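You operate a simulated robot arm through the tools that you are given. There is no shell and no other tool. Be economical: measure what you need, move in short steps, check, and stop when the job is done.

The job below is to be done with a simulated robot arm. You get a single attempt, and the scene is never put back.

JOB
Load the blue grease tub and bleed the pump with one stroke.
Fine: lid off on the table, plunger down on the grease, air switch at OPEN for the stroke and at SHUT after. Where these are worked on the way, their far stop is far enough and under half their travel is too little: air switch.

It is judged by the outcome, as a careful person would: the job done as asked, and still so three seconds after it is handed in. It fails if anything else is knocked over, pushed out of place, dropped, spilled or broken. Lids that push on must go on centred and level and be pressed home; caps that screw on are set level and turned clockwise until they are tight.

ROBOT AND FRAMES
A 7-joint arm with a two-finger parallel gripper on a trunk, on a base that drives. Base frame: it is fixed to the floor where the robot stands at the start and does not move with it; the origin is under the middle of the robot, x ahead of it, y to its left, z up; the surface under the hand at the start is at about z = 90. Units: cm, degrees, N and s.
With the tool pointing down near the work surface it reaches from about 34 to 74 cm from the robot's upright axis, wherever it stands. Its first joint turns from -115.0 to 115.0 degrees. Places, roughly: air switch [60, 30, 100]; blue flap [60, 70, 100]; blue plunger [50, 30, 110]; pump knob [50, 60, 100]; pump lever [50, 50, 110]; small bearing [50, 100, 100]; top of the teal table [70, 50, 90]; zero button [60, 50, 110]. Payload 3.91 kg.
The tool frame sits at the grasp point between the pads (the TCP): z along the fingers, y along the line on which they close. The tips reach 3 cm beyond it. Largest opening 11 cm; finger width 2, thickness 1; the body of the gripper, 4.8 by 11.2 cm, starts 5.5 cm behind the TCP.
Orientation is told as [roll, pitch, yaw] about the base's x, y, z axes, in that order, counted from this pose: with the fingers straight down and closing along the base's y, the tool's x points along the base's -x, its y along +y and its z along -z.

CONTROLS
- The arm moves only by the tool move_arm. Its argument "targets" is a list of rows, each a list of 3 entries, a list of its own where there are three numbers: the shift along the tool's x, y, z in cm, then the turn, a rotation vector about the tool's x, y, z in degrees, then the gripper command, from -1 (fully open) to 1 (shut), values between in proportion. In form: [[[dx, dy, dz], [ax, ay, az], claw], ...]. A call has 1 to 8 rows; each row shifts and turns the commanded pose from where the row before left it, along the tool's axes as they then stand. A row lasts 0.2 s, in which the tool goes at most 5 cm and 8.6 degrees; a call with a longer step from one row to the next is refused whole, and so is a gripper value outside its range. A pose out of reach is approached as far as the arm can. The call stops where the force on the tool passes 40 N (or 10 N more than at its start, if that is more) or the arm is blocked; 0.2 s more then pass. Each finger travels about 10.8 cm/s and halts on what it meets, pressing with about 31 N; the grip force reading is that of the motor and also rises with nothing between the fingers. The clock runs only during rows and for 0.2 s after the last one: add rows that do not move to give the fingers time. The reply holds the time, the measured pose of the TCP, the force on the tool along the base axes, the opening and the grip force, in the units named above and with some noise, with the torque about the TCP (base axes, N m) and any sound that the robot's microphone picked up.
- Cameras (640 x 400 px; columns grow to the right, rows downward): "scene" is now at [1.33, 17.12, 172.87]; the picture's right is [0.24, -0.97, 0.00], its down [-0.75, -0.18, -0.63] and it looks along [0.61, 0.15, -0.78] (base axes); focal length 267 px, centre (320, 200). "wrist" rides on the gripper at [7.2, 1.7, -10.3] in the tool frame; the picture's right is [-0.23, 0.97, 0.00], its down [-0.76, -0.18, -0.62] and it looks along [-0.61, -0.14, 0.78] (tool axes); focal length 222 px, centre (320, 200). There is no depth. A picture from a camera that has moved, and an enlarged one, comes with that camera's place and axes in the base frame and with its lens.
- camera(camera): a new picture of that camera. It takes no simulated time.
- slide_trunk(by): slides the trunk up (or, below 0, down) by that many cm; the arm and the scene camera ride with it, the base frame stays. It gives what a move gives, with no picture.
- roll_base(legs): drives the robot by 1 to 6 legs, each [ahead, turn to the left] in cm and degrees, along the robot's own axes; the way and the turn of a leg run together, so that a leg with both is an arc; at most 150 cm and 180 degrees a leg. The arm and the cameras ride along, it lands a little off, and it stops where it bumps. It gives what a move gives.
- aim_head(pan, tilt): turns the head with the scene camera to pan (to the left, within 155 degrees either way) and tilt (down, from -29 to 69), counted from straight ahead of the robot. It gives what a move gives.
- zoom(camera, box): a new picture of the part [left, top, right, bottom] of that camera's present view, enlarged. It takes no simulated time.
- hand_in(): hands the job in; it is judged then, once.

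Work in short steps. Places have to be worked out from the pictures, the camera data and where the tool is seen: move nearer, look again, correct. Check each grasp and each placing, and mend what went wrong. You have 120 turns and 98 pictures in all, those below and enlarged ones among them. Open the gripper and draw the arm clear of the work before you hand the job in, unless the task says otherwise; then end with one line.

The tools are called after "Request:" by a JSON object that holds its "op" and its "data". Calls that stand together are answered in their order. move_arm: Moves the arm, as the interface text tells. Its arguments: {"type":"object","properties":{"targets":{"type":"array"}},"required":["targets"]} The other tools are called the same way: slide_trunk (by) slides the trunk up or down; roll_base (legs) drives the base; aim_head (pan, tilt) turns the head that bears the scene camera; camera (camera) takes a picture; zoom (camera, box) takes an enlarged picture of a part of a camera's view; hand_in () hands the job in.

At the start:

```text
clock: 0.0
ee_pos: [37.8, 21.19, 129.78]
ee_rot: [0.0, 0.0, 0.0]
contact_force: [0.2, -0.4, -0.5]
torque: [-0.01, -0.02, 0.01]
opening: 11.01
finger_force: 0.0
trunk travel left (down, up): [-85.0, 14.0]
robot x, y, heading: [0.13, -0.17, 0.0]
head pan, tilt: [13.7, 50.9]
```

scene: 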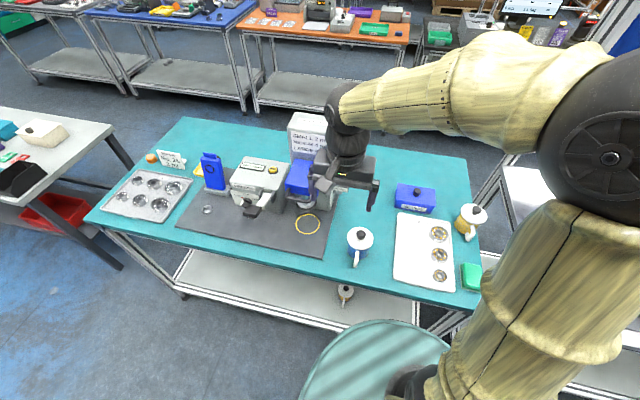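
wrist: 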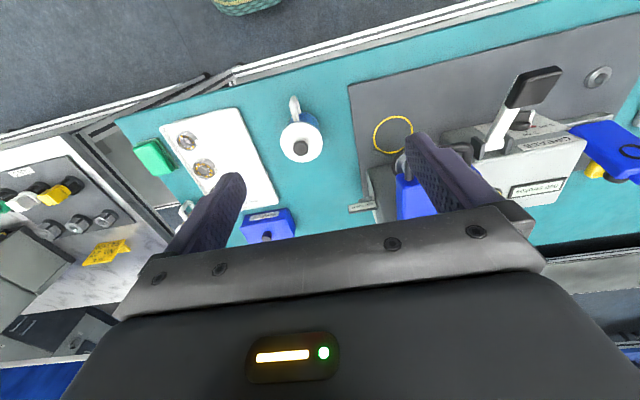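

The picture shows the teal table with a machine, tubs and pump. I zoom in to identify the parts.

Request:
{"op": "zoom", "data": {"camera": "scene", "box": [180, 100, 400, 240]}}

Request:
{"op": "zoom", "data": {"camera": "scene", "box": [320, 170, 500, 310]}}

Request:
{"op": "zoom", "data": {"camera": "wrist", "box": [340, 40, 640, 240]}}

```text
2.86 times, centred on (290, 170) of scene
camera zoom: at [1.33, 17.12, 172.87], right [0.24, -0.97, 0.0], down [-0.75, -0.18, -0.63], along [0.61, 0.15, -0.78], focal length 762 px, centre (406, 286)
```

zoom: 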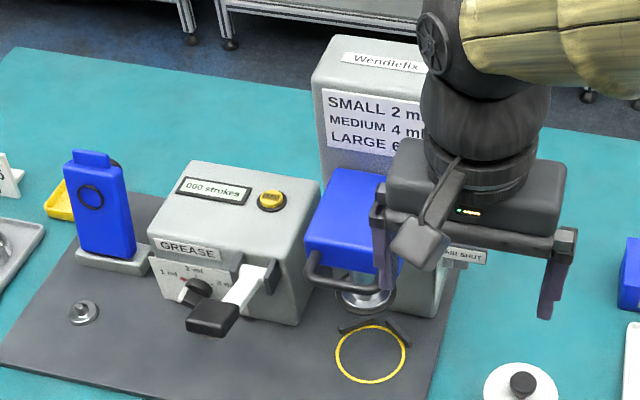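

```text
2.86 times, centred on (410, 240) of scene
camera zoom: at [1.33, 17.12, 172.87], right [0.24, -0.97, 0.0], down [-0.75, -0.18, -0.63], along [0.61, 0.15, -0.78], focal length 762 px, centre (63, 86)
```

zoom: 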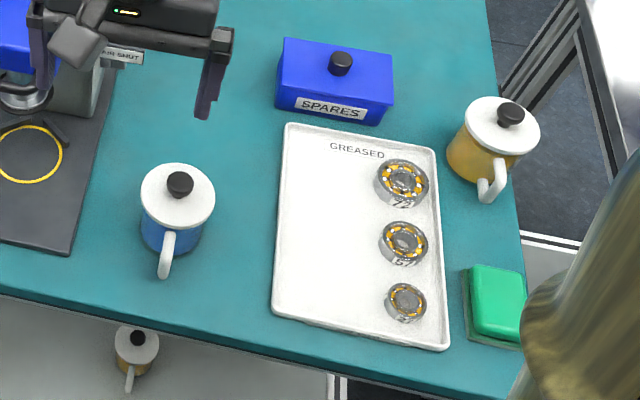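

```text
2.00 times, centred on (490, 140) of wrist
camera zoom: at [30.55, 22.95, 140.19], right [0.23, 0.97, 0.0], down [0.76, -0.18, 0.62], along [0.61, -0.14, -0.78], focal length 444 px, centre (-20, 320)
```

zoom: 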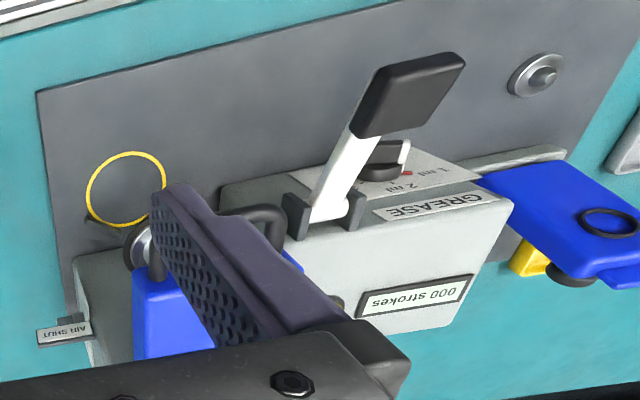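

The blue tub is near (49, 15) with its lid knob at z≈98. The ring on the board is near (53, 35) under the blue plunger block. I shift the arm right, out of the view, and look again.

Request:
{"op": "move_arm", "data": {"targets": [[[0, -4.5, 0], [0, 0, 0], -1], [[0, -4.5, 0], [0, 0, 0], -1], [[0, -4.5, 0], [0, 0, 0], -1], [[0, -4.5, 0], [0, 0, 0], -1], [[0, -4.5, 0], [0, 0, 0], -1], [[0, -4.5, 0], [0, 0, 0], -1], [[0, -4.5, 0], [0, 0, 0], -1]]}}

Request:
{"op": "aim_head", "data": {"pan": 25, "tilt": 50}}

Request:
{"op": "camera", "data": {"camera": "scene"}}

Request:
{"op": "zoom", "data": {"camera": "scene", "box": [290, 90, 450, 210]}}

```text
clock: 1.6
ee_pos: [38.05, -10.39, 130.05]
ee_rot: [0.0, 0.1, 0.0]
contact_force: [-0.7, -0.4, 0.1]
torque: [0.03, 0.05, -0.01]
opening: 11.01
finger_force: 0.0
trunk travel left (down, up): [-85.0, 14.0]
robot x, y, heading: [-0.26, -0.02, 0.0]
head pan, tilt: [13.7, 50.9]
```

```text
clock: 2.3
ee_pos: [37.91, -10.39, 130.11]
ee_rot: [-0.1, 0.0, 0.1]
contact_force: [0.2, 0.0, -0.1]
torque: [-0.01, 0.02, 0.0]
opening: 11.0
finger_force: 0.1
trunk travel left (down, up): [-85.0, 14.0]
robot x, y, heading: [0.36, 0.05, -0.1]
head pan, tilt: [25.0, 50.0]
```

```text
92 pictures are left
camera scene: at [0.92, 18.53, 172.99], right [0.42, -0.91, 0.0], down [-0.69, -0.32, -0.64], along [0.58, 0.27, -0.77], focal length 267 px, centre (320, 200)
```

scene: 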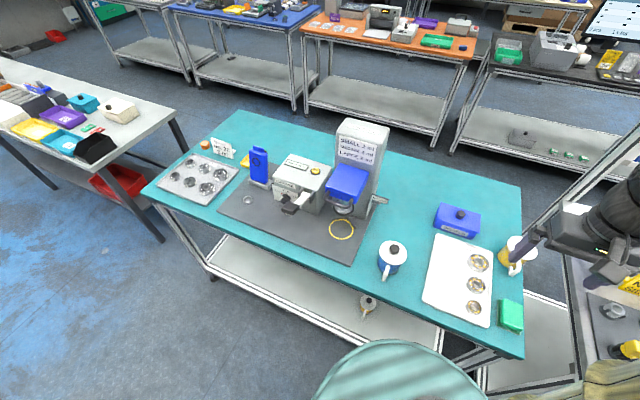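

```text
3.33 times, centred on (370, 150) of scene
camera zoom: at [0.92, 18.53, 172.99], right [0.42, -0.91, 0.0], down [-0.69, -0.32, -0.64], along [0.58, 0.27, -0.77], focal length 889 px, centre (153, 367)
```

zoom: 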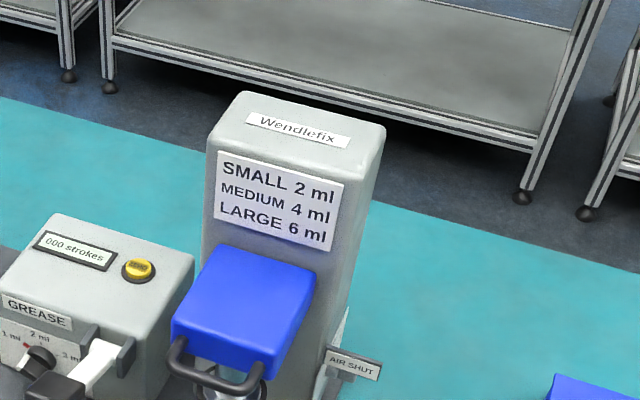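

The view is clear now. I zoom on the plunger, ring, switch and lever, and on the tub.

Request:
{"op": "zoom", "data": {"camera": "scene", "box": [270, 160, 398, 240]}}

Request:
{"op": "zoom", "data": {"camera": "scene", "box": [360, 230, 424, 290]}}

```text
5.00 times, centred on (334, 200) of scene
camera zoom: at [0.92, 18.53, 172.99], right [0.42, -0.91, 0.0], down [-0.69, -0.32, -0.64], along [0.58, 0.27, -0.77], focal length 1333 px, centre (250, 200)
```

zoom: 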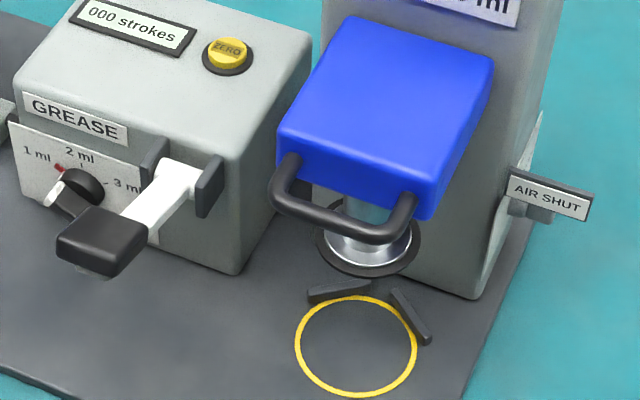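

```text
6.67 times, centred on (392, 260) of scene
camera zoom: at [0.92, 18.53, 172.99], right [0.42, -0.91, 0.0], down [-0.69, -0.32, -0.64], along [0.58, 0.27, -0.77], focal length 1777 px, centre (-160, -200)
```

zoom: 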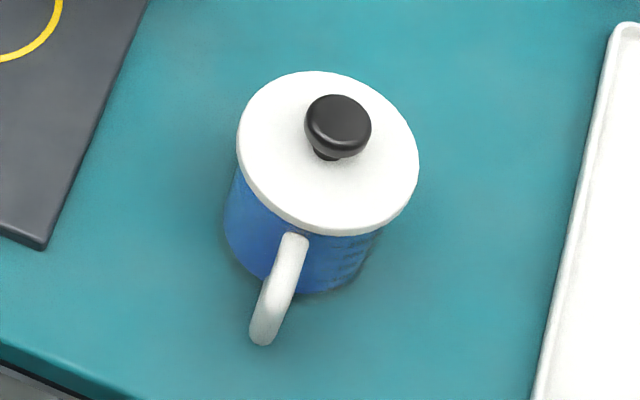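

The tub is a mug with a handle pointing toward the robot. I bring the wrist camera down and turned left to see the air switch and the tub closer.

Request:
{"op": "move_arm", "data": {"targets": [[[-1.2, 2.5, 2.5], [0, 0, 0], -1], [[-1.2, 2.5, 2.5], [0, 0, 0], -1], [[-1.2, 2.5, 2.5], [0, 0, 0], -1], [[-1.2, 2.5, 2.5], [0, 0, 0], -1], [[0, 0, 0], [0, 0, -8], -1], [[0, 0, 0], [0, 0, -8], -1], [[0, 0, 0], [0, 0, -8], -1]]}}

Request:
{"op": "camera", "data": {"camera": "wrist"}}

```text
clock: 3.9
ee_pos: [42.52, -0.38, 119.79]
ee_rot: [0.0, 0.0, 24.1]
contact_force: [-0.4, 0.8, -0.7]
torque: [0.0, -0.01, -0.02]
opening: 11.0
finger_force: 0.1
trunk travel left (down, up): [-85.0, 14.0]
robot x, y, heading: [-0.09, 0.07, -0.2]
head pan, tilt: [25.0, 50.0]
```

```text
88 pictures are left
camera wrist: at [35.31, -1.67, 130.21], right [-0.19, 0.98, 0.0], down [0.77, 0.15, 0.62], along [0.61, 0.12, -0.78], focal length 222 px, centre (320, 200)
```

wrist: 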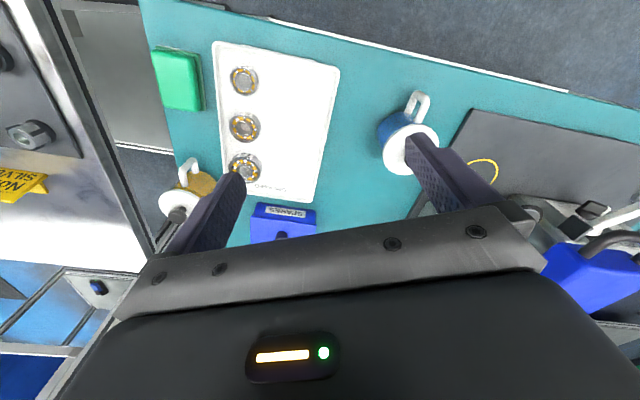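

To look at the switch I need the camera off to its right, looking +y. I yaw the tool to 90°, then move it over.

Request:
{"op": "move_arm", "data": {"targets": [[[0, 0, 0], [0, 0, -8.25], -1], [[0, 0, 0], [0, 0, -8.25], -1], [[0, 0, 0], [0, 0, -8.25], -1], [[0, 0, 0], [0, 0, -8.25], -1], [[0, 0, 0], [0, 0, -8.25], -1], [[0, 0, 0], [0, 0, -8.25], -1], [[0, 0, 0], [0, 0, -8.25], -1], [[0, 0, 0], [0, 0, -8.25], -1]]}}

Request:
{"op": "move_arm", "data": {"targets": [[[-2, -3, 0], [0, 0, 0], -1], [[-2, -3, 0], [0, 0, 0], -1], [[-2, -3, 0], [0, 0, 0], -1], [[-2, -3, 0], [0, 0, 0], -1], [[-2, -3, 0.5], [0, 0, 0], -1], [[-2, -2, 0.5], [0, 0, 0], -1]]}}

Request:
{"op": "camera", "data": {"camera": "wrist"}}

```text
clock: 5.7
ee_pos: [42.5, -0.14, 119.84]
ee_rot: [0.0, 0.0, 90.1]
contact_force: [-0.8, 0.0, 0.0]
torque: [-0.02, -0.03, 0.01]
opening: 11.01
finger_force: 0.1
trunk travel left (down, up): [-85.0, 14.0]
robot x, y, heading: [-0.05, -0.03, -0.0]
head pan, tilt: [25.0, 50.0]
```

```text
clock: 7.1
ee_pos: [59.69, 11.77, 118.79]
ee_rot: [-0.1, 0.0, 90.1]
contact_force: [0.7, 0.2, 0.6]
torque: [-0.02, 0.03, -0.01]
opening: 10.99
finger_force: 0.1
trunk travel left (down, up): [-85.0, 14.0]
robot x, y, heading: [0.11, -0.06, 0.0]
head pan, tilt: [25.0, 50.0]
```

```text
87 pictures are left
camera wrist: at [57.99, 4.57, 129.16], right [-0.97, 0.23, 0.0], down [0.18, 0.76, 0.62], along [0.14, 0.61, -0.78], focal length 222 px, centre (320, 200)
```

wrist: 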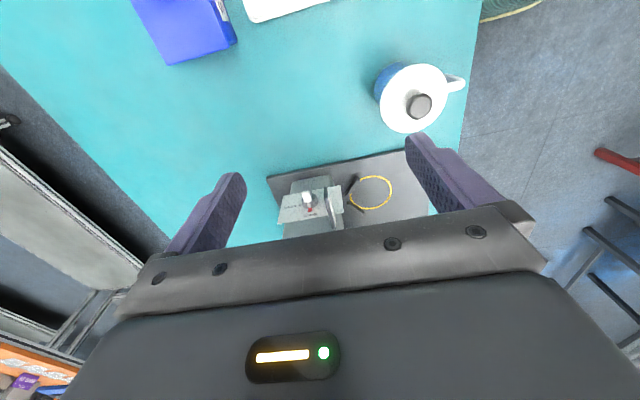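

The switch side is visible. I zoom in on it.

Request:
{"op": "zoom", "data": {"camera": "wrist", "box": [250, 145, 410, 245]}}

Request:
{"op": "zoom", "data": {"camera": "wrist", "box": [350, 40, 480, 150]}}

```text
4.00 times, centred on (330, 195) of wrist
camera zoom: at [57.99, 4.57, 129.16], right [-0.97, 0.23, 0.0], down [0.18, 0.76, 0.62], along [0.14, 0.61, -0.78], focal length 888 px, centre (280, 220)
```

zoom: 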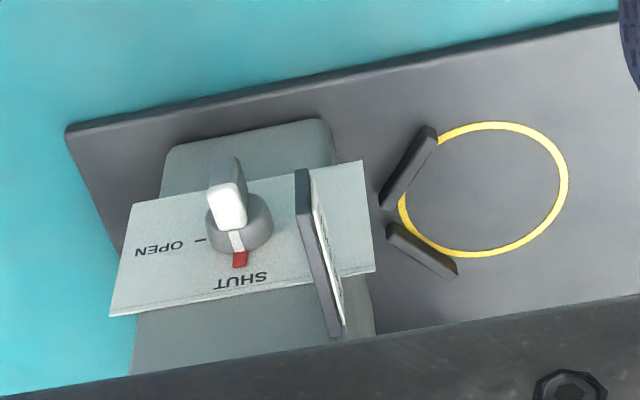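

```text
3.64 times, centred on (415, 95) of wrist
camera zoom: at [57.99, 4.57, 129.16], right [-0.97, 0.23, 0.0], down [0.18, 0.76, 0.62], along [0.14, 0.61, -0.78], focal length 808 px, centre (-26, 582)
```

zoom: 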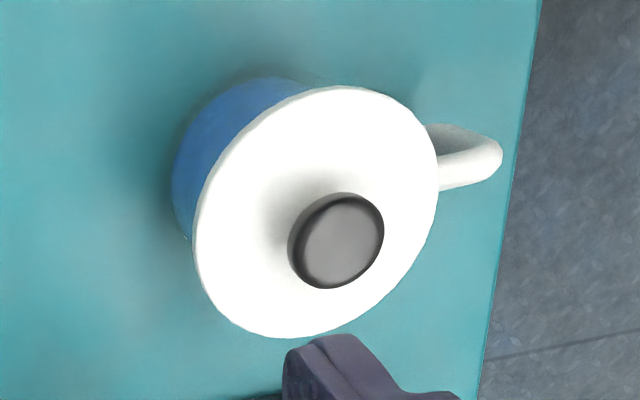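

The air switch is a rotary knob on the column's right face, with its pointer up at SHUT and OPEN to the back (+x). The lid knob triangulates to about (47.7, 15.1, 101). I turn back to yaw 0 and go above the lid.

Request:
{"op": "move_arm", "data": {"targets": [[[0, 0, 0], [0, 0, 8.25], -1], [[0, 0, 0], [0, 0, 8.25], -1], [[0, 0, 0], [0, 0, 8.25], -1], [[0, 0, 0], [0, 0, 8.25], -1], [[0, 0, 0], [0, 0, 8.25], -1], [[0, 0, 0], [0, 0, 8.25], -1], [[0, 0, 0], [0, 0, 8.25], -1], [[0, 0, 0], [0, 0, 8.25], -1]]}}

Request:
{"op": "move_arm", "data": {"targets": [[[0, 0, 0], [0, 0, 8.1], -1], [[0, 0, 0], [0, 0, 8], -1], [[0, 0, 0], [0, 0, 8], -1], [[4, 1.1, 2], [0, 0, 0], -1], [[4, 1.1, 2], [0, 0, 0], -1], [[4, 1.1, 2], [0, 0, 0], -1]]}}

Request:
{"op": "camera", "data": {"camera": "wrist"}}

Request:
{"op": "zoom", "data": {"camera": "scene", "box": [340, 180, 468, 260]}}

```text
clock: 8.9
ee_pos: [59.64, 11.9, 118.81]
ee_rot: [0.0, 0.0, 23.7]
contact_force: [0.3, -1.4, -0.2]
torque: [-0.02, -0.03, 0.01]
opening: 11.0
finger_force: 0.0
trunk travel left (down, up): [-85.0, 14.0]
robot x, y, heading: [-0.24, -0.25, 0.0]
head pan, tilt: [25.0, 50.0]
```

```text
clock: 10.3
ee_pos: [47.88, 15.08, 112.88]
ee_rot: [0.0, -0.1, -0.1]
contact_force: [-0.5, 0.2, -0.4]
torque: [-0.03, 0.02, -0.04]
opening: 11.02
finger_force: 0.1
trunk travel left (down, up): [-85.0, 14.0]
robot x, y, heading: [0.13, -0.01, -0.1]
head pan, tilt: [25.0, 50.0]
```

```text
84 pictures are left
camera wrist: at [40.53, 16.81, 123.34], right [0.23, 0.97, 0.0], down [0.76, -0.18, 0.62], along [0.61, -0.14, -0.78], focal length 222 px, centre (320, 200)
```

wrist: 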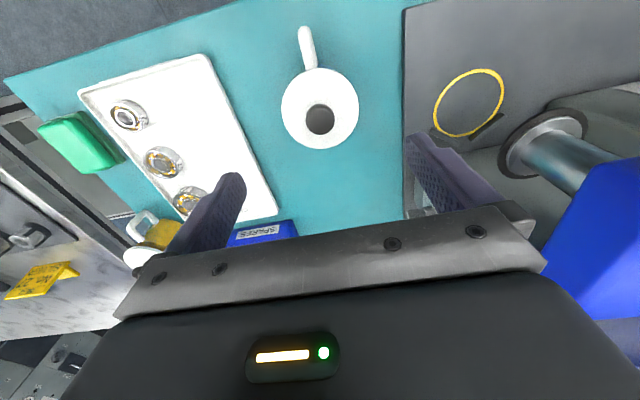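

```text
5.00 times, centred on (404, 220) of scene
camera zoom: at [0.8, 18.63, 172.98], right [0.42, -0.91, 0.0], down [-0.69, -0.32, -0.64], along [0.58, 0.27, -0.77], focal length 1333 px, centre (-100, 100)
```

zoom: 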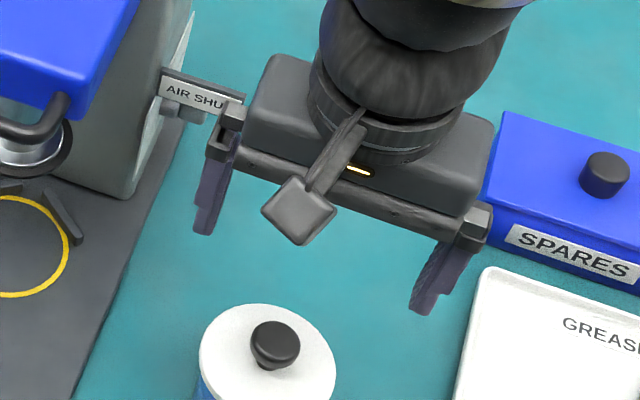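

The knob again comes out at (48.0, 15.1, 101). I descend until the tips are beside the knob, partly close, and look.

Request:
{"op": "move_arm", "data": {"targets": [[[0, 0, 4], [0, 0, 0], -1], [[0, 0, 4], [0, 0, 0], -0.5], [[0, 0, 2], [0, 0, 0], -0.2], [[0, 0, 0], [0, 0, 0], -0.1], [[0, 0, 0], [0, 0, 0], -0.1]]}}

Request:
{"op": "camera", "data": {"camera": "wrist"}}

Request:
{"op": "zoom", "data": {"camera": "scene", "box": [340, 200, 468, 280]}}

```text
clock: 11.5
ee_pos: [47.72, 15.13, 102.9]
ee_rot: [-0.1, 0.0, -0.1]
contact_force: [0.5, -1.1, 0.0]
torque: [-0.01, -0.05, 0.02]
opening: 6.05
finger_force: 0.1
trunk travel left (down, up): [-85.0, 14.0]
robot x, y, heading: [0.14, -0.43, 0.2]
head pan, tilt: [25.0, 50.0]
```

```text
82 pictures are left
camera wrist: at [40.48, 16.81, 113.25], right [0.23, 0.97, 0.0], down [0.76, -0.18, 0.62], along [0.61, -0.14, -0.78], focal length 222 px, centre (320, 200)
```

wrist: 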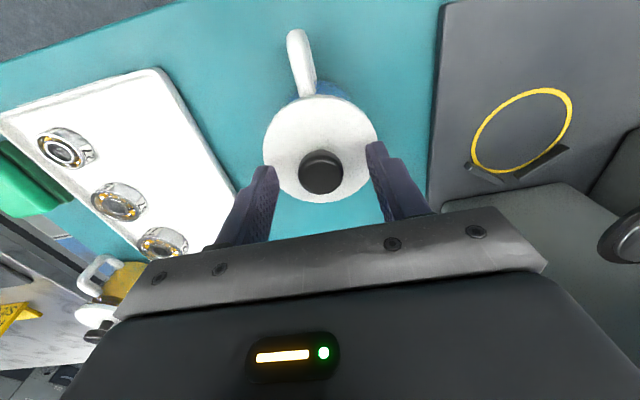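

```text
5.00 times, centred on (404, 240) of scene
camera zoom: at [0.94, 18.58, 172.98], right [0.42, -0.91, 0.0], down [-0.69, -0.32, -0.64], along [0.58, 0.27, -0.77], focal length 1333 px, centre (-100, 0)
```

zoom: 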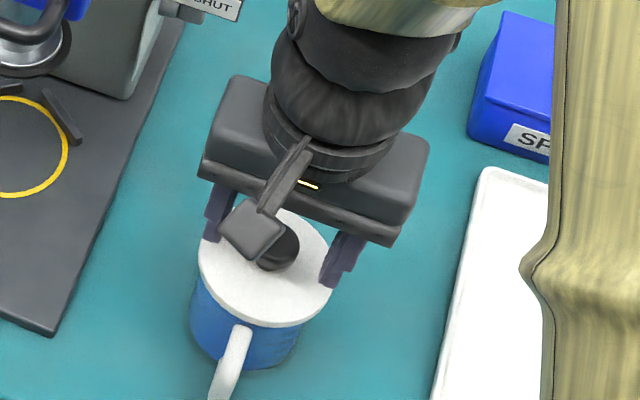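

The fingers straddle the knob. I lower 1 cm more and close.

Request:
{"op": "move_arm", "data": {"targets": [[[0, 0, 0.5], [0, 0, 0], -0.1], [[0, 0, 0.5], [0, 0, 0], -0.1], [[0, 0, 0], [0, 0, 0], 1], [[0, 0, 0], [0, 0, 0], 1], [[0, 0, 0], [0, 0, 0], 1]]}}

Request:
{"op": "camera", "data": {"camera": "wrist"}}

```text
clock: 12.7
ee_pos: [47.65, 15.2, 101.84]
ee_rot: [0.0, 0.0, 0.0]
contact_force: [0.0, 0.5, 0.3]
torque: [0.03, 0.03, 0.02]
opening: 2.77
finger_force: 30.7
trunk travel left (down, up): [-85.0, 14.0]
robot x, y, heading: [0.05, -0.27, -0.1]
head pan, tilt: [25.0, 50.0]
heard: snap
```

```text
80 pictures are left
camera wrist: at [40.38, 16.82, 112.18], right [0.23, 0.97, 0.0], down [0.76, -0.18, 0.62], along [0.61, -0.14, -0.78], focal length 222 px, centre (320, 200)
```

wrist: 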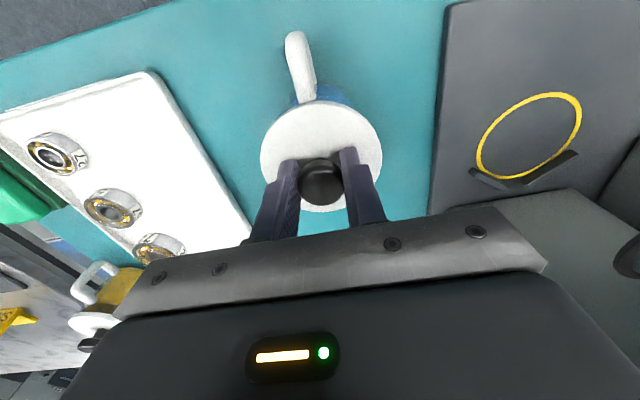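

The knob is held, with an opening of 2.77 cm and a snap heard on contact. I lift slowly and check.

Request:
{"op": "move_arm", "data": {"targets": [[[0, 0, -0.5], [0, 0, 0], 1], [[0, 0, -0.7], [0, 0, 0], 1], [[0, 0, -1], [0, 0, 0], 1], [[0, 0, -1.5], [0, 0, 0], 1], [[0, 0, 0], [0, 0, 0], 1]]}}

Request:
{"op": "camera", "data": {"camera": "wrist"}}

Request:
{"op": "zoom", "data": {"camera": "scene", "box": [340, 200, 468, 280]}}

```text
clock: 13.9
ee_pos: [47.76, 15.17, 105.6]
ee_rot: [0.0, -0.1, -0.1]
contact_force: [-0.1, 0.3, -0.4]
torque: [0.0, 0.0, 0.01]
opening: 2.73
finger_force: 30.6
trunk travel left (down, up): [-85.0, 14.0]
robot x, y, heading: [-0.12, 0.04, 0.1]
head pan, tilt: [25.0, 50.0]
```

```text
79 pictures are left
camera wrist: at [40.54, 16.78, 115.95], right [0.23, 0.97, 0.0], down [0.76, -0.18, 0.62], along [0.61, -0.14, -0.78], focal length 222 px, centre (320, 200)
```

wrist: 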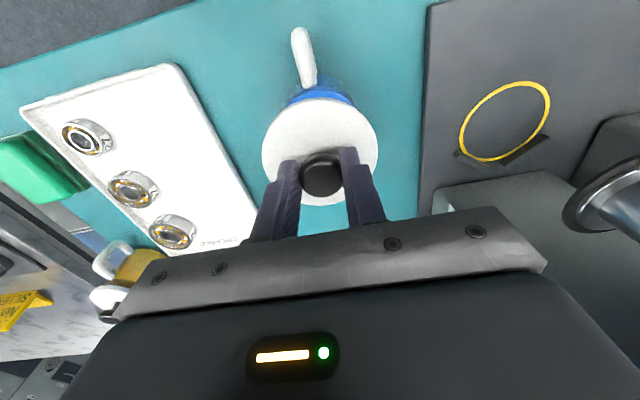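

```text
5.00 times, centred on (404, 240) of scene
camera zoom: at [0.96, 18.58, 172.98], right [0.42, -0.91, 0.0], down [-0.69, -0.32, -0.64], along [0.58, 0.27, -0.77], focal length 1333 px, centre (-100, 0)
```

zoom: 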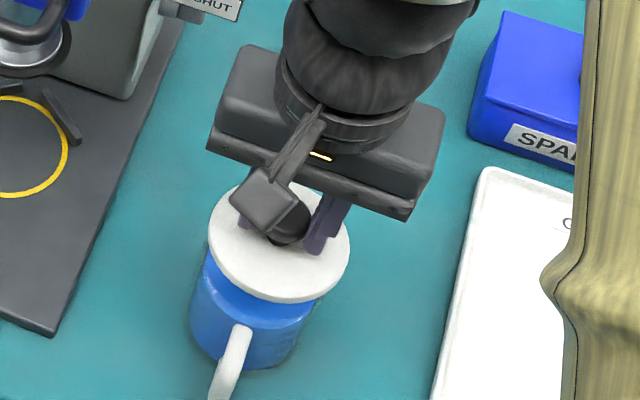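

The lid is off and the mug stayed put. I lift higher and carry it to free table at about (57, 9), then start down.

Request:
{"op": "move_arm", "data": {"targets": [[[0, 0, -3], [0, 0, 0], 1], [[0, 0, -2], [0, 0, 0], 1], [[-3, -2, 0], [0, 0, 0], 1], [[-3.3, -2, 0], [0, 0, 0], 1], [[-3.3, -2.2, 0], [0, 0, 0], 1], [[0, 0, 4], [0, 0, 0], 1], [[0, 0, 4], [0, 0, 0], 1], [[0, 0, 4], [0, 0, 0], 1]]}}

Request:
{"op": "camera", "data": {"camera": "wrist"}}

Request:
{"op": "zoom", "data": {"camera": "scene", "box": [340, 190, 468, 270]}}

```text
clock: 15.7
ee_pos: [57.12, 8.94, 98.36]
ee_rot: [0.1, 0.0, -0.1]
contact_force: [-0.1, -0.5, -1.0]
torque: [0.0, 0.0, 0.01]
opening: 2.74
finger_force: 30.8
trunk travel left (down, up): [-85.0, 14.0]
robot x, y, heading: [-0.4, -0.01, 0.2]
head pan, tilt: [25.0, 50.0]
```

```text
77 pictures are left
camera wrist: at [49.96, 10.64, 108.77], right [0.23, 0.97, 0.0], down [0.76, -0.18, 0.62], along [0.61, -0.14, -0.78], focal length 222 px, centre (320, 200)
```

wrist: 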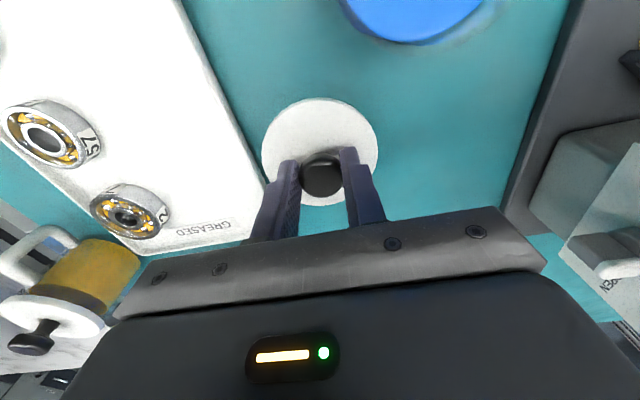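

```text
5.00 times, centred on (404, 230) of scene
camera zoom: at [1.05, 18.62, 172.98], right [0.42, -0.91, 0.0], down [-0.69, -0.32, -0.64], along [0.58, 0.27, -0.77], focal length 1333 px, centre (-100, 50)
```

zoom: 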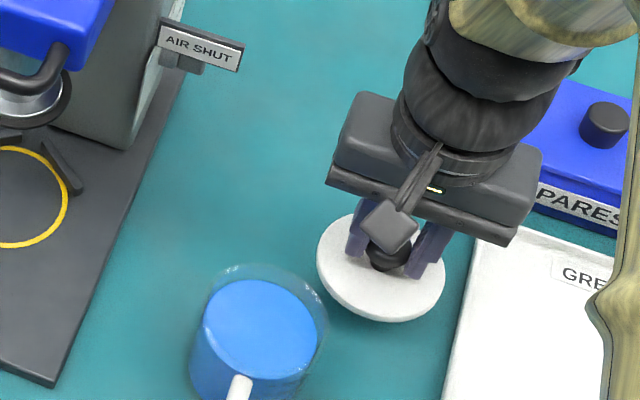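

The tray edge is near, so I shift 1.2 cm left and lower gently until contact.

Request:
{"op": "move_arm", "data": {"targets": [[[0, 1.2, 0], [0, 0, 0], 1], [[0, 0, 1.5], [0, 0, 0], 1], [[0, 0, 0.8], [0, 0, 0], 1], [[0, 0, 0.5], [0, 0, 0], 1], [[0, 0, 0.4], [0, 0, 0], 1]]}}

Request:
{"op": "zoom", "data": {"camera": "scene", "box": [340, 190, 468, 270]}}

```text
clock: 16.9
ee_pos: [57.06, 10.03, 95.33]
ee_rot: [0.1, 0.0, -0.1]
contact_force: [-0.8, -0.7, 0.0]
torque: [0.01, 0.02, 0.03]
opening: 2.73
finger_force: 30.4
trunk travel left (down, up): [-85.0, 14.0]
robot x, y, heading: [0.14, -0.31, -0.0]
head pan, tilt: [25.0, 50.0]
```

```text
5.00 times, centred on (404, 230) of scene
camera zoom: at [0.94, 18.58, 172.98], right [0.42, -0.91, 0.0], down [-0.69, -0.32, -0.64], along [0.58, 0.27, -0.77], focal length 1333 px, centre (-100, 50)
```

zoom: 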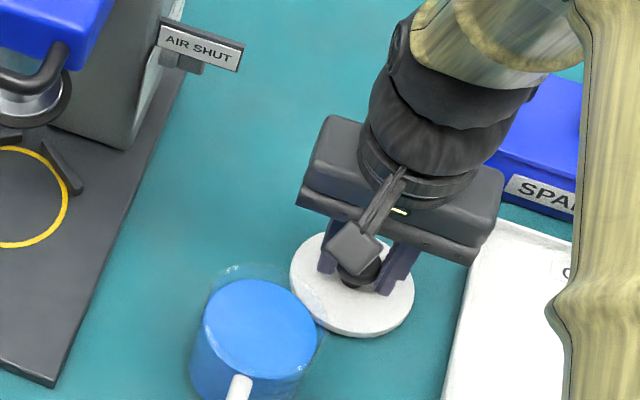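

No contact yet. I lower in small steps.

Request:
{"op": "move_arm", "data": {"targets": [[[0, 0, 0.3], [0, 0, 0], 1], [[0, 0, 0.3], [0, 0, 0], 1], [[0, 0, 0.3], [0, 0, 0], 1]]}}

```text
clock: 17.7
ee_pos: [57.19, 9.94, 94.89]
ee_rot: [0.1, -0.4, -0.3]
contact_force: [-1.9, -4.2, 34.4]
torque: [-0.09, -0.05, -0.03]
opening: 2.78
finger_force: 31.3
trunk travel left (down, up): [-85.0, 14.0]
robot x, y, heading: [-0.13, 0.06, -0.1]
head pan, tilt: [25.0, 50.0]
```

The lid is on the table. I ease the pressure, open, and rise.

Request:
{"op": "move_arm", "data": {"targets": [[[0, 0, -0.3], [0, 0, 0], 1], [[0, 0, 0], [0, 0, 0], 0.2], [[0, 0, 0], [0, 0, 0], 0], [[0, 0, -2], [0, 0, 0], 0], [[0, 0, -4], [0, 0, 0], 0], [[0, 0, -4], [0, 0, 0], 0], [[4, 0, -3], [0, 0, 0], 0]]}}

Request:
{"op": "camera", "data": {"camera": "wrist"}}

```text
clock: 19.3
ee_pos: [52.76, 10.33, 107.86]
ee_rot: [-0.1, -0.1, -0.1]
contact_force: [0.1, 0.0, -0.6]
torque: [0.0, -0.04, -0.02]
opening: 5.5
finger_force: 0.0
trunk travel left (down, up): [-85.0, 14.0]
robot x, y, heading: [0.1, -0.18, 0.3]
head pan, tilt: [25.0, 50.0]
```

```text
74 pictures are left
camera wrist: at [45.48, 11.98, 118.26], right [0.23, 0.97, 0.0], down [0.76, -0.18, 0.62], along [0.61, -0.14, -0.78], focal length 222 px, centre (320, 200)
```

wrist: 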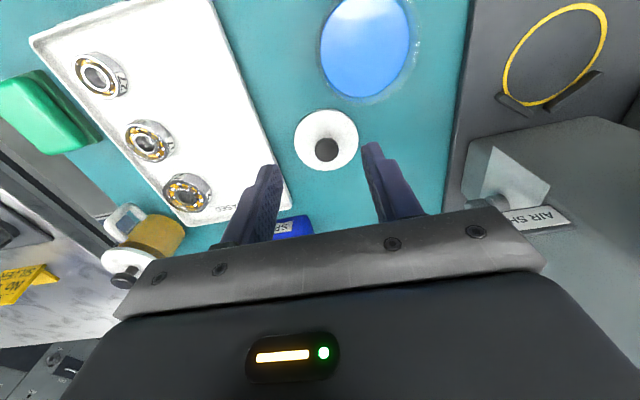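

The lid sits flat on the table. The mug handle is a loop pointing −x, at x≈40.6–44 and y≈15.2, so I plan a 45° forward-pitched grasp to clear the plunger later. I move back and pitch the tool in the air first.

Request:
{"op": "move_arm", "data": {"targets": [[[3, 1, -1], [0, 0, 0], 0], [[4, 1.5, -1], [0, 0, 0], 0], [[4, 1.4, 0], [0, 0, 0], 0], [[4, 1, 0], [0, 0, 0], 0]]}}

Request:
{"op": "move_arm", "data": {"targets": [[[0, 0, 0], [0, -7.5, 0], 0], [[0, 0, 0], [0, -7.5, 0], 0], [[0, 0, 0], [0, -7.5, 0], 0], [[0, 0, 0], [0, -7.5, 0], 0], [[0, 0, 0], [0, -7.5, 0], 0], [[0, 0, 0], [0, -7.5, 0], 0]]}}

Request:
{"op": "camera", "data": {"camera": "wrist"}}

Request:
{"op": "camera", "data": {"camera": "scene"}}

```text
clock: 20.3
ee_pos: [38.12, 14.92, 109.8]
ee_rot: [-0.1, 0.0, 0.0]
contact_force: [0.2, -0.2, -0.4]
torque: [0.01, -0.04, -0.03]
opening: 5.5
finger_force: 0.0
trunk travel left (down, up): [-85.0, 14.0]
robot x, y, heading: [-0.07, 0.18, 0.1]
head pan, tilt: [25.0, 50.0]
```

```text
clock: 21.7
ee_pos: [42.19, 18.05, 109.64]
ee_rot: [-0.2, -45.1, -0.1]
contact_force: [0.5, 0.2, 0.6]
torque: [-0.04, 0.0, 0.01]
opening: 5.49
finger_force: 0.1
out of reach, approached as far as the arm can: row 4, 5, 6
trunk travel left (down, up): [-85.0, 14.0]
robot x, y, heading: [0.36, -0.22, -0.1]
head pan, tilt: [25.0, 50.0]
```

```text
73 pictures are left
camera wrist: at [29.79, 19.78, 111.9], right [0.16, 0.97, 0.16], down [0.09, -0.18, 0.98], along [0.98, -0.14, -0.12], focal length 222 px, centre (320, 200)
```

wrist: 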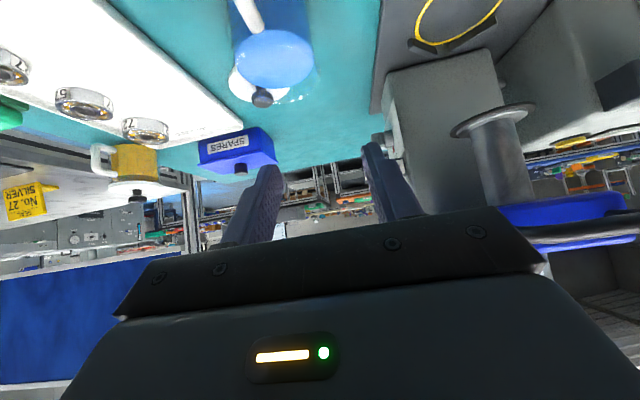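

```text
72 pictures are left
camera scene: at [0.94, 18.7, 172.97], right [0.42, -0.91, 0.0], down [-0.69, -0.32, -0.64], along [0.58, 0.27, -0.77], focal length 267 px, centre (320, 200)
```

scene: 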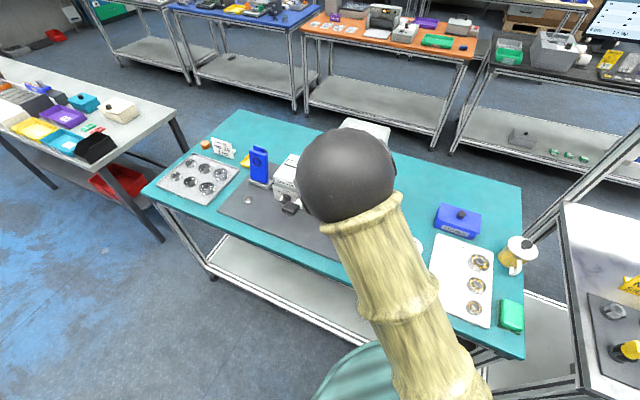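

The close pitched pose is out of reach, as feared. I back the base up 15 cm.

Request:
{"op": "roll_base", "data": {"legs": [[-15, 0]]}}

```text
clock: 23.2
ee_pos: [27.07, 18.03, 109.78]
ee_rot: [-0.2, -45.0, 0.1]
contact_force: [-0.3, 0.1, -0.3]
torque: [0.01, 0.02, 0.01]
opening: 5.48
finger_force: 0.0
trunk travel left (down, up): [-85.0, 14.0]
robot x, y, heading: [-14.9, -0.38, 0.1]
head pan, tilt: [25.0, 50.0]
```

I approach along the 45° line to about 7 cm short of the handle and look.

Request:
{"op": "move_arm", "data": {"targets": [[[0.1, -0.9, 4], [0, 0, 0], 0], [[0.1, -0.9, 4], [0, 0, 0], 0], [[0.1, -1, 4], [0, 0, 0], 0]]}}

Request:
{"op": "camera", "data": {"camera": "wrist"}}

Request:
{"op": "camera", "data": {"camera": "scene"}}

```text
clock: 24.0
ee_pos: [35.72, 15.22, 101.15]
ee_rot: [0.0, -44.9, -0.2]
contact_force: [0.0, 0.7, 0.1]
torque: [-0.02, -0.04, -0.03]
opening: 5.52
finger_force: 0.1
trunk travel left (down, up): [-85.0, 14.0]
robot x, y, heading: [-15.04, -0.23, 0.1]
head pan, tilt: [25.0, 50.0]
```

```text
71 pictures are left
camera wrist: at [23.33, 16.95, 103.4], right [0.16, 0.97, 0.16], down [0.1, -0.18, 0.98], along [0.98, -0.14, -0.12], focal length 222 px, centre (320, 200)
```

wrist: 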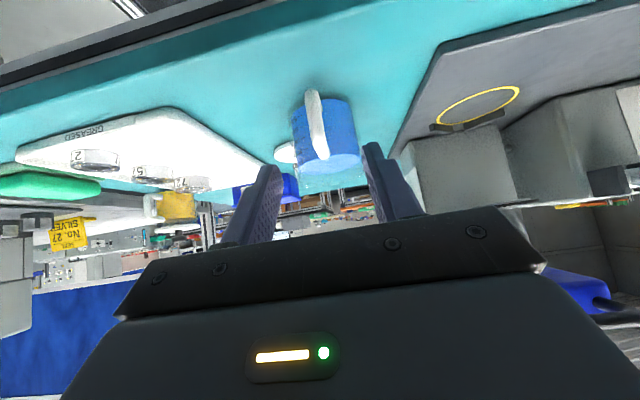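

```text
70 pictures are left
camera scene: at [-13.85, 18.5, 172.99], right [0.42, -0.91, 0.0], down [-0.69, -0.32, -0.64], along [0.58, 0.27, -0.77], focal length 267 px, centre (320, 200)
```

scene: 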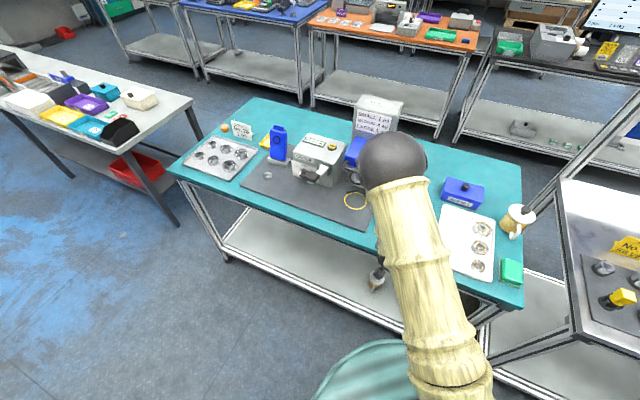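

I zoom on the mug in the wrist view to measure the handle.

Request:
{"op": "zoom", "data": {"camera": "wrist", "box": [240, 70, 400, 200]}}

```text
3.08 times, centred on (320, 135) of wrist
camera zoom: at [23.33, 16.95, 103.4], right [0.16, 0.97, 0.16], down [0.1, -0.18, 0.98], along [0.98, -0.14, -0.12], focal length 684 px, centre (320, 400)
```

zoom: 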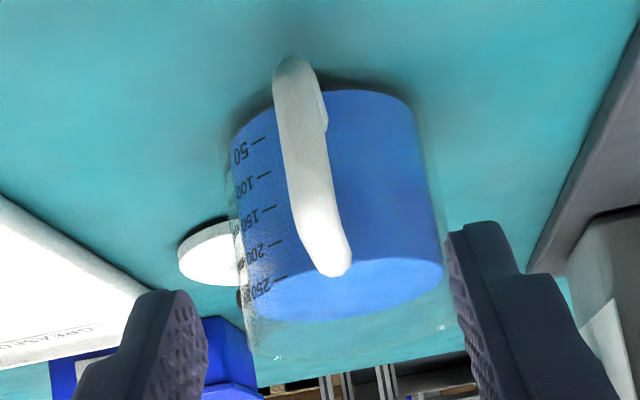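

The handle's outer bar spans z≈91.6–97.7 at y≈15.2. I advance to the grasp point at (40.8, 15.2, 95.3) and close.

Request:
{"op": "move_arm", "data": {"targets": [[[0.3, 0, 3], [0, 0, 0], 0], [[0.2, 0, 3], [0, 0, 0], 0], [[0, 0, 1.7], [0, 0, 0], 0], [[0, 0, 0], [0, 0, 0], 0]]}}

Request:
{"op": "zoom", "data": {"camera": "wrist", "box": [220, 50, 420, 220]}}

```text
clock: 25.0
ee_pos: [40.7, 15.21, 95.16]
ee_rot: [0.1, -45.0, 0.0]
contact_force: [-0.2, -0.1, 0.4]
torque: [0.0, 0.0, 0.05]
opening: 5.49
finger_force: 0.1
trunk travel left (down, up): [-85.0, 14.0]
robot x, y, heading: [-15.21, -0.18, 0.2]
head pan, tilt: [25.0, 50.0]
```

```text
2.35 times, centred on (320, 135) of wrist
camera zoom: at [28.31, 16.95, 97.45], right [0.16, 0.97, 0.16], down [0.1, -0.18, 0.98], along [0.98, -0.14, -0.12], focal length 523 px, centre (320, 353)
```

zoom: 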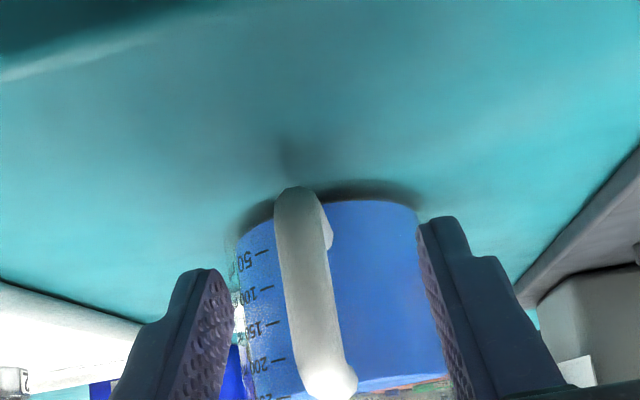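

The fingers straddle the handle evenly. I close.

Request:
{"op": "move_arm", "data": {"targets": [[[0, 0, 0], [0, 0, 0], 0.5], [[0, 0, 0], [0, 0, 0], 1], [[0, 0, 0], [0, 0, 0], 1], [[0, 0, 0], [0, 0, 0], 1]]}}

Request:
{"op": "zoom", "data": {"camera": "wrist", "box": [220, 50, 420, 220]}}

```text
clock: 26.0
ee_pos: [40.77, 15.22, 95.3]
ee_rot: [0.0, -45.0, 0.0]
contact_force: [-1.1, 0.0, 0.2]
torque: [0.06, 0.1, 0.05]
opening: 1.22
finger_force: 31.3
trunk travel left (down, up): [-85.0, 14.0]
robot x, y, heading: [-15.18, -0.01, 0.3]
head pan, tilt: [25.0, 50.0]
```

```text
2.35 times, centred on (320, 135) of wrist
camera zoom: at [28.32, 16.95, 97.45], right [0.16, 0.97, 0.16], down [0.1, -0.18, 0.98], along [0.98, -0.14, -0.12], focal length 523 px, centre (320, 353)
```

zoom: 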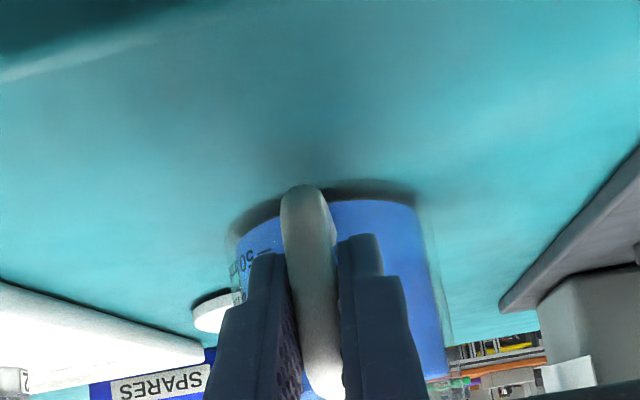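

The handle is held at 1.22 cm. I lift 2.5 cm straight up, slowly, and check for tilt.

Request:
{"op": "move_arm", "data": {"targets": [[[-0.35, 0, -0.35], [0, 0, 0], 1], [[-0.35, 0, -0.35], [0, 0, 0], 1], [[-0.5, 0, -0.5], [0, 0, 0], 1], [[-0.6, 0, -0.6], [0, 0, 0], 1], [[0, 0, 0], [0, 0, 0], 1]]}}

Request:
{"op": "camera", "data": {"camera": "wrist"}}

Request:
{"op": "zoom", "data": {"camera": "scene", "box": [330, 170, 458, 250]}}

```text
clock: 27.2
ee_pos: [40.46, 15.22, 97.81]
ee_rot: [-0.1, -44.9, 0.0]
contact_force: [0.4, 0.0, -3.0]
torque: [0.0, 0.2, -0.01]
opening: 1.2
finger_force: 31.3
trunk travel left (down, up): [-85.0, 14.0]
robot x, y, heading: [-15.04, 0.06, -0.2]
head pan, tilt: [25.0, 50.0]
```

```text
66 pictures are left
camera wrist: at [28.17, 16.95, 99.99], right [0.16, 0.97, 0.16], down [0.1, -0.18, 0.98], along [0.98, -0.14, -0.13], focal length 222 px, centre (320, 200)
```

wrist: 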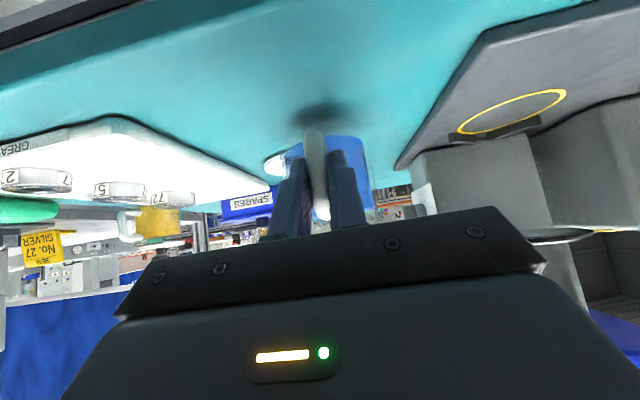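

```text
5.00 times, centred on (394, 210) of scene
camera zoom: at [-14.02, 18.58, 172.98], right [0.42, -0.91, 0.0], down [-0.69, -0.33, -0.64], along [0.58, 0.27, -0.77], focal length 1333 px, centre (-50, 150)
```

zoom: 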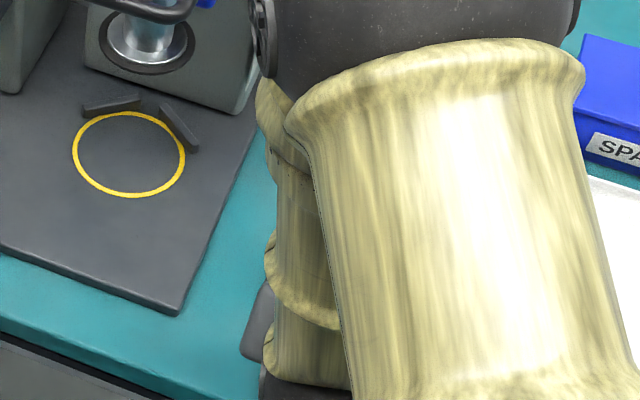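

The mug is lifted about 2.5 cm with a 3 N load and steady. I carry it left to y≈34.9, still in front of the machine.

Request:
{"op": "move_arm", "data": {"targets": [[[0, 3, 0], [0, 0, 0], 1], [[0, 4, 0], [0, 0, 0], 1], [[0, 4, 0], [0, 0, 0], 1], [[0, 4, 0], [0, 0, 0], 1], [[0, 3, 0], [0, 0, 0], 1], [[0, 1.6, 0], [0, 0, 0], 1]]}}

Request:
{"op": "camera", "data": {"camera": "wrist"}}

Request:
{"op": "zoom", "data": {"camera": "scene", "box": [310, 150, 438, 230]}}

```text
clock: 28.6
ee_pos: [40.52, 35.03, 97.73]
ee_rot: [0.0, -45.0, 0.0]
contact_force: [0.3, -0.2, -2.9]
torque: [0.02, 0.2, -0.03]
opening: 1.23
finger_force: 30.9
trunk travel left (down, up): [-85.0, 14.0]
robot x, y, heading: [-14.4, -0.03, 0.1]
head pan, tilt: [25.0, 50.0]
```

```text
64 pictures are left
camera wrist: at [28.09, 36.62, 99.92], right [0.16, 0.97, 0.16], down [0.1, -0.18, 0.98], along [0.98, -0.14, -0.12], focal length 222 px, centre (320, 200)
```

wrist: 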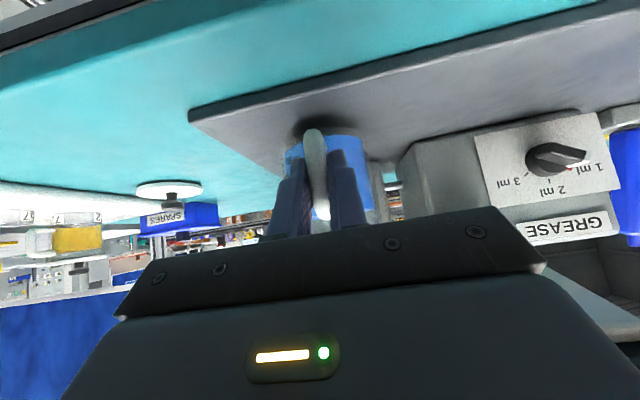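

```text
5.00 times, centred on (374, 190) of scene
camera zoom: at [-14.06, 18.64, 172.98], right [0.42, -0.91, 0.0], down [-0.69, -0.33, -0.64], along [0.58, 0.27, -0.77], focal length 1333 px, centre (50, 250)
```

zoom: 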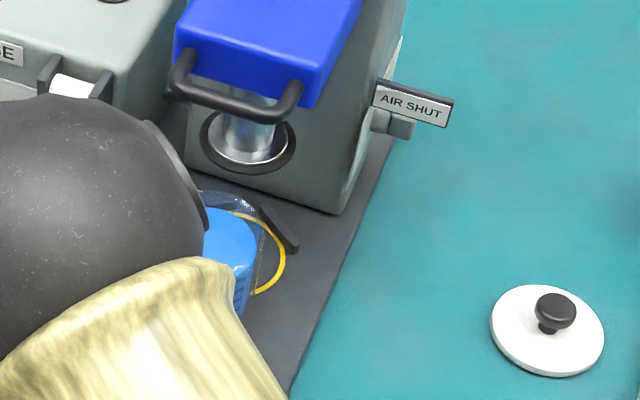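

The lid is safely away. I move forward 5 cm under the plunger while lowering about 1 cm.

Request:
{"op": "move_arm", "data": {"targets": [[[-0.8, -0.1, 0.8], [0, 0, 0], 1], [[-0.9, 0, 0.9], [0, 0, 0], 1], [[-0.9, 0, 0.9], [0, 0, 0], 1], [[-0.9, 0, 0.9], [0, 0, 0], 1], [[0.3, 0, 0.3], [0, 0, 0], 1], [[0.3, 0, 0.3], [0, 0, 0], 1], [[0, 0, 0], [0, 0, 0], 1]]}}

Request:
{"op": "camera", "data": {"camera": "wrist"}}

Request:
{"op": "zoom", "data": {"camera": "scene", "box": [310, 150, 438, 230]}}

```text
clock: 30.2
ee_pos: [45.47, 34.76, 96.9]
ee_rot: [-0.1, -45.0, 0.0]
contact_force: [0.7, 0.0, -2.7]
torque: [-0.03, 0.18, -0.01]
opening: 1.2
finger_force: 31.1
trunk travel left (down, up): [-85.0, 14.0]
robot x, y, heading: [-15.18, 0.03, 0.1]
head pan, tilt: [25.0, 50.0]
```

```text
62 pictures are left
camera wrist: at [33.11, 36.39, 99.1], right [0.16, 0.97, 0.16], down [0.1, -0.18, 0.98], along [0.98, -0.14, -0.12], focal length 222 px, centre (320, 200)
```

wrist: 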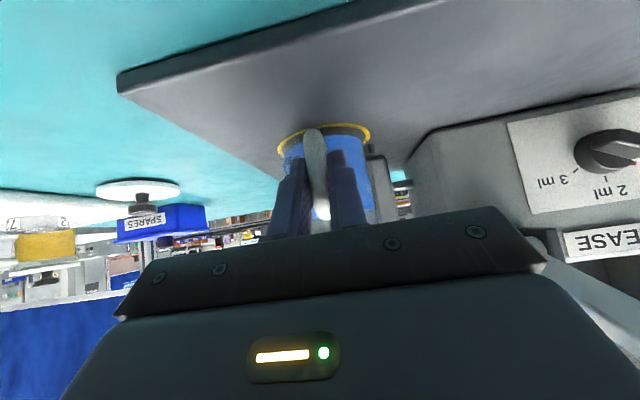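

```text
5.00 times, centred on (374, 190) of scene
camera zoom: at [-14.04, 18.59, 172.98], right [0.42, -0.91, 0.0], down [-0.69, -0.33, -0.64], along [0.58, 0.27, -0.77], focal length 1333 px, centre (50, 250)
```

zoom: 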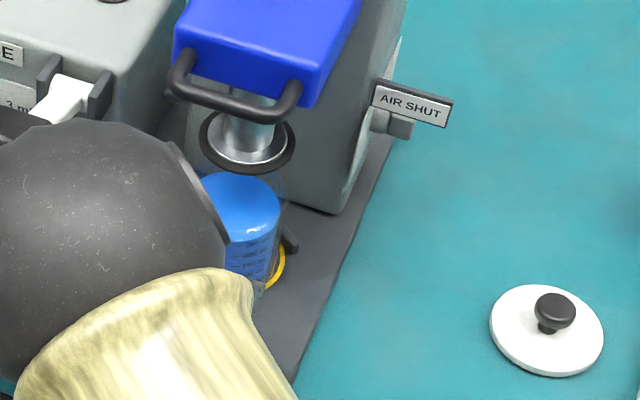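

The mug is over the ring, almost centred. I lower to contact with the board in small steps.

Request:
{"op": "move_arm", "data": {"targets": [[[0.1, -0.2, 0.3], [0, 0, 0], 1], [[0.15, 0, 0.25], [0, 0, 0], 1], [[0.15, 0, 0.15], [0, 0, 0], 1], [[0.1, 0, 0.1], [0, 0, 0], 1]]}}

Request:
{"op": "zoom", "data": {"camera": "wrist", "box": [240, 90, 440, 215]}}

```text
clock: 31.2
ee_pos: [45.7, 34.64, 96.45]
ee_rot: [0.3, -45.4, -0.3]
contact_force: [-3.6, 1.9, 21.2]
torque: [-0.03, -0.52, 0.02]
opening: 1.22
finger_force: 30.8
trunk travel left (down, up): [-85.0, 14.0]
robot x, y, heading: [-15.13, 0.05, 0.2]
head pan, tilt: [25.0, 50.0]
```

```text
3.20 times, centred on (340, 152) of wrist
camera zoom: at [33.25, 36.26, 98.53], right [0.16, 0.97, 0.16], down [0.09, -0.18, 0.98], along [0.98, -0.14, -0.12], focal length 711 px, centre (256, 352)
```

zoom: 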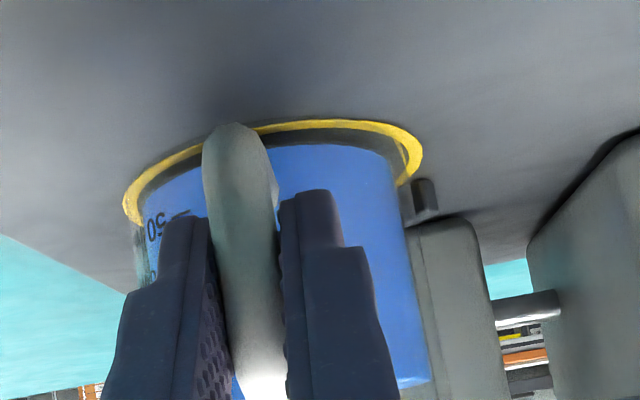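

It has touched down on the board at TCP z 96.4. I ease slightly and slide forward toward the V-stops, watching the force.

Request:
{"op": "move_arm", "data": {"targets": [[[-0.2, 0, -0.1], [0, 0, 0], 1], [[-0.2, 0, 0.2], [0, 0, 0], 1], [[-0.2, 0, 0.2], [0, 0, 0], 1], [[-0.2, 0, 0.2], [0, 0, 0], 1]]}}

Request:
{"op": "zoom", "data": {"camera": "wrist", "box": [240, 90, 440, 215]}}

Request:
{"op": "zoom", "data": {"camera": "scene", "box": [330, 160, 410, 210]}}

```text
clock: 32.2
ee_pos: [46.4, 34.42, 96.39]
ee_rot: [0.0, -45.2, -0.1]
contact_force: [-7.1, 0.6, 19.5]
torque: [0.02, -0.28, -0.04]
opening: 1.24
finger_force: 30.9
trunk travel left (down, up): [-85.0, 14.0]
robot x, y, heading: [-15.15, -0.06, 0.2]
head pan, tilt: [25.0, 50.0]
```

```text
3.20 times, centred on (340, 152) of wrist
camera zoom: at [34.04, 36.13, 98.6], right [0.16, 0.97, 0.16], down [0.1, -0.18, 0.98], along [0.98, -0.14, -0.12], focal length 711 px, centre (256, 352)
```

zoom: 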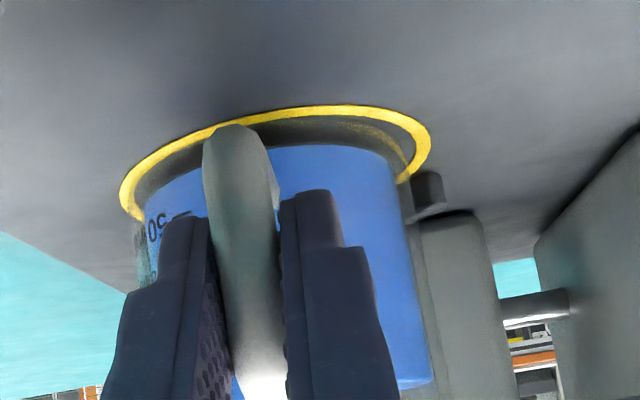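

```text
8.00 times, centred on (370, 185) of scene
camera zoom: at [-14.46, 18.41, 173.01], right [0.42, -0.91, 0.0], down [-0.69, -0.32, -0.64], along [0.58, 0.27, -0.76], focal length 2133 px, centre (-80, 320)
```

zoom: 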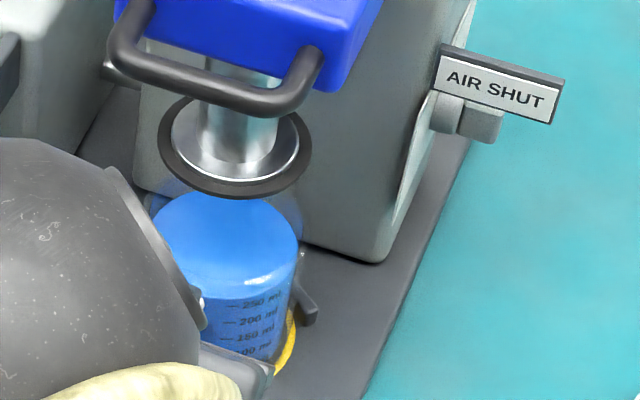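

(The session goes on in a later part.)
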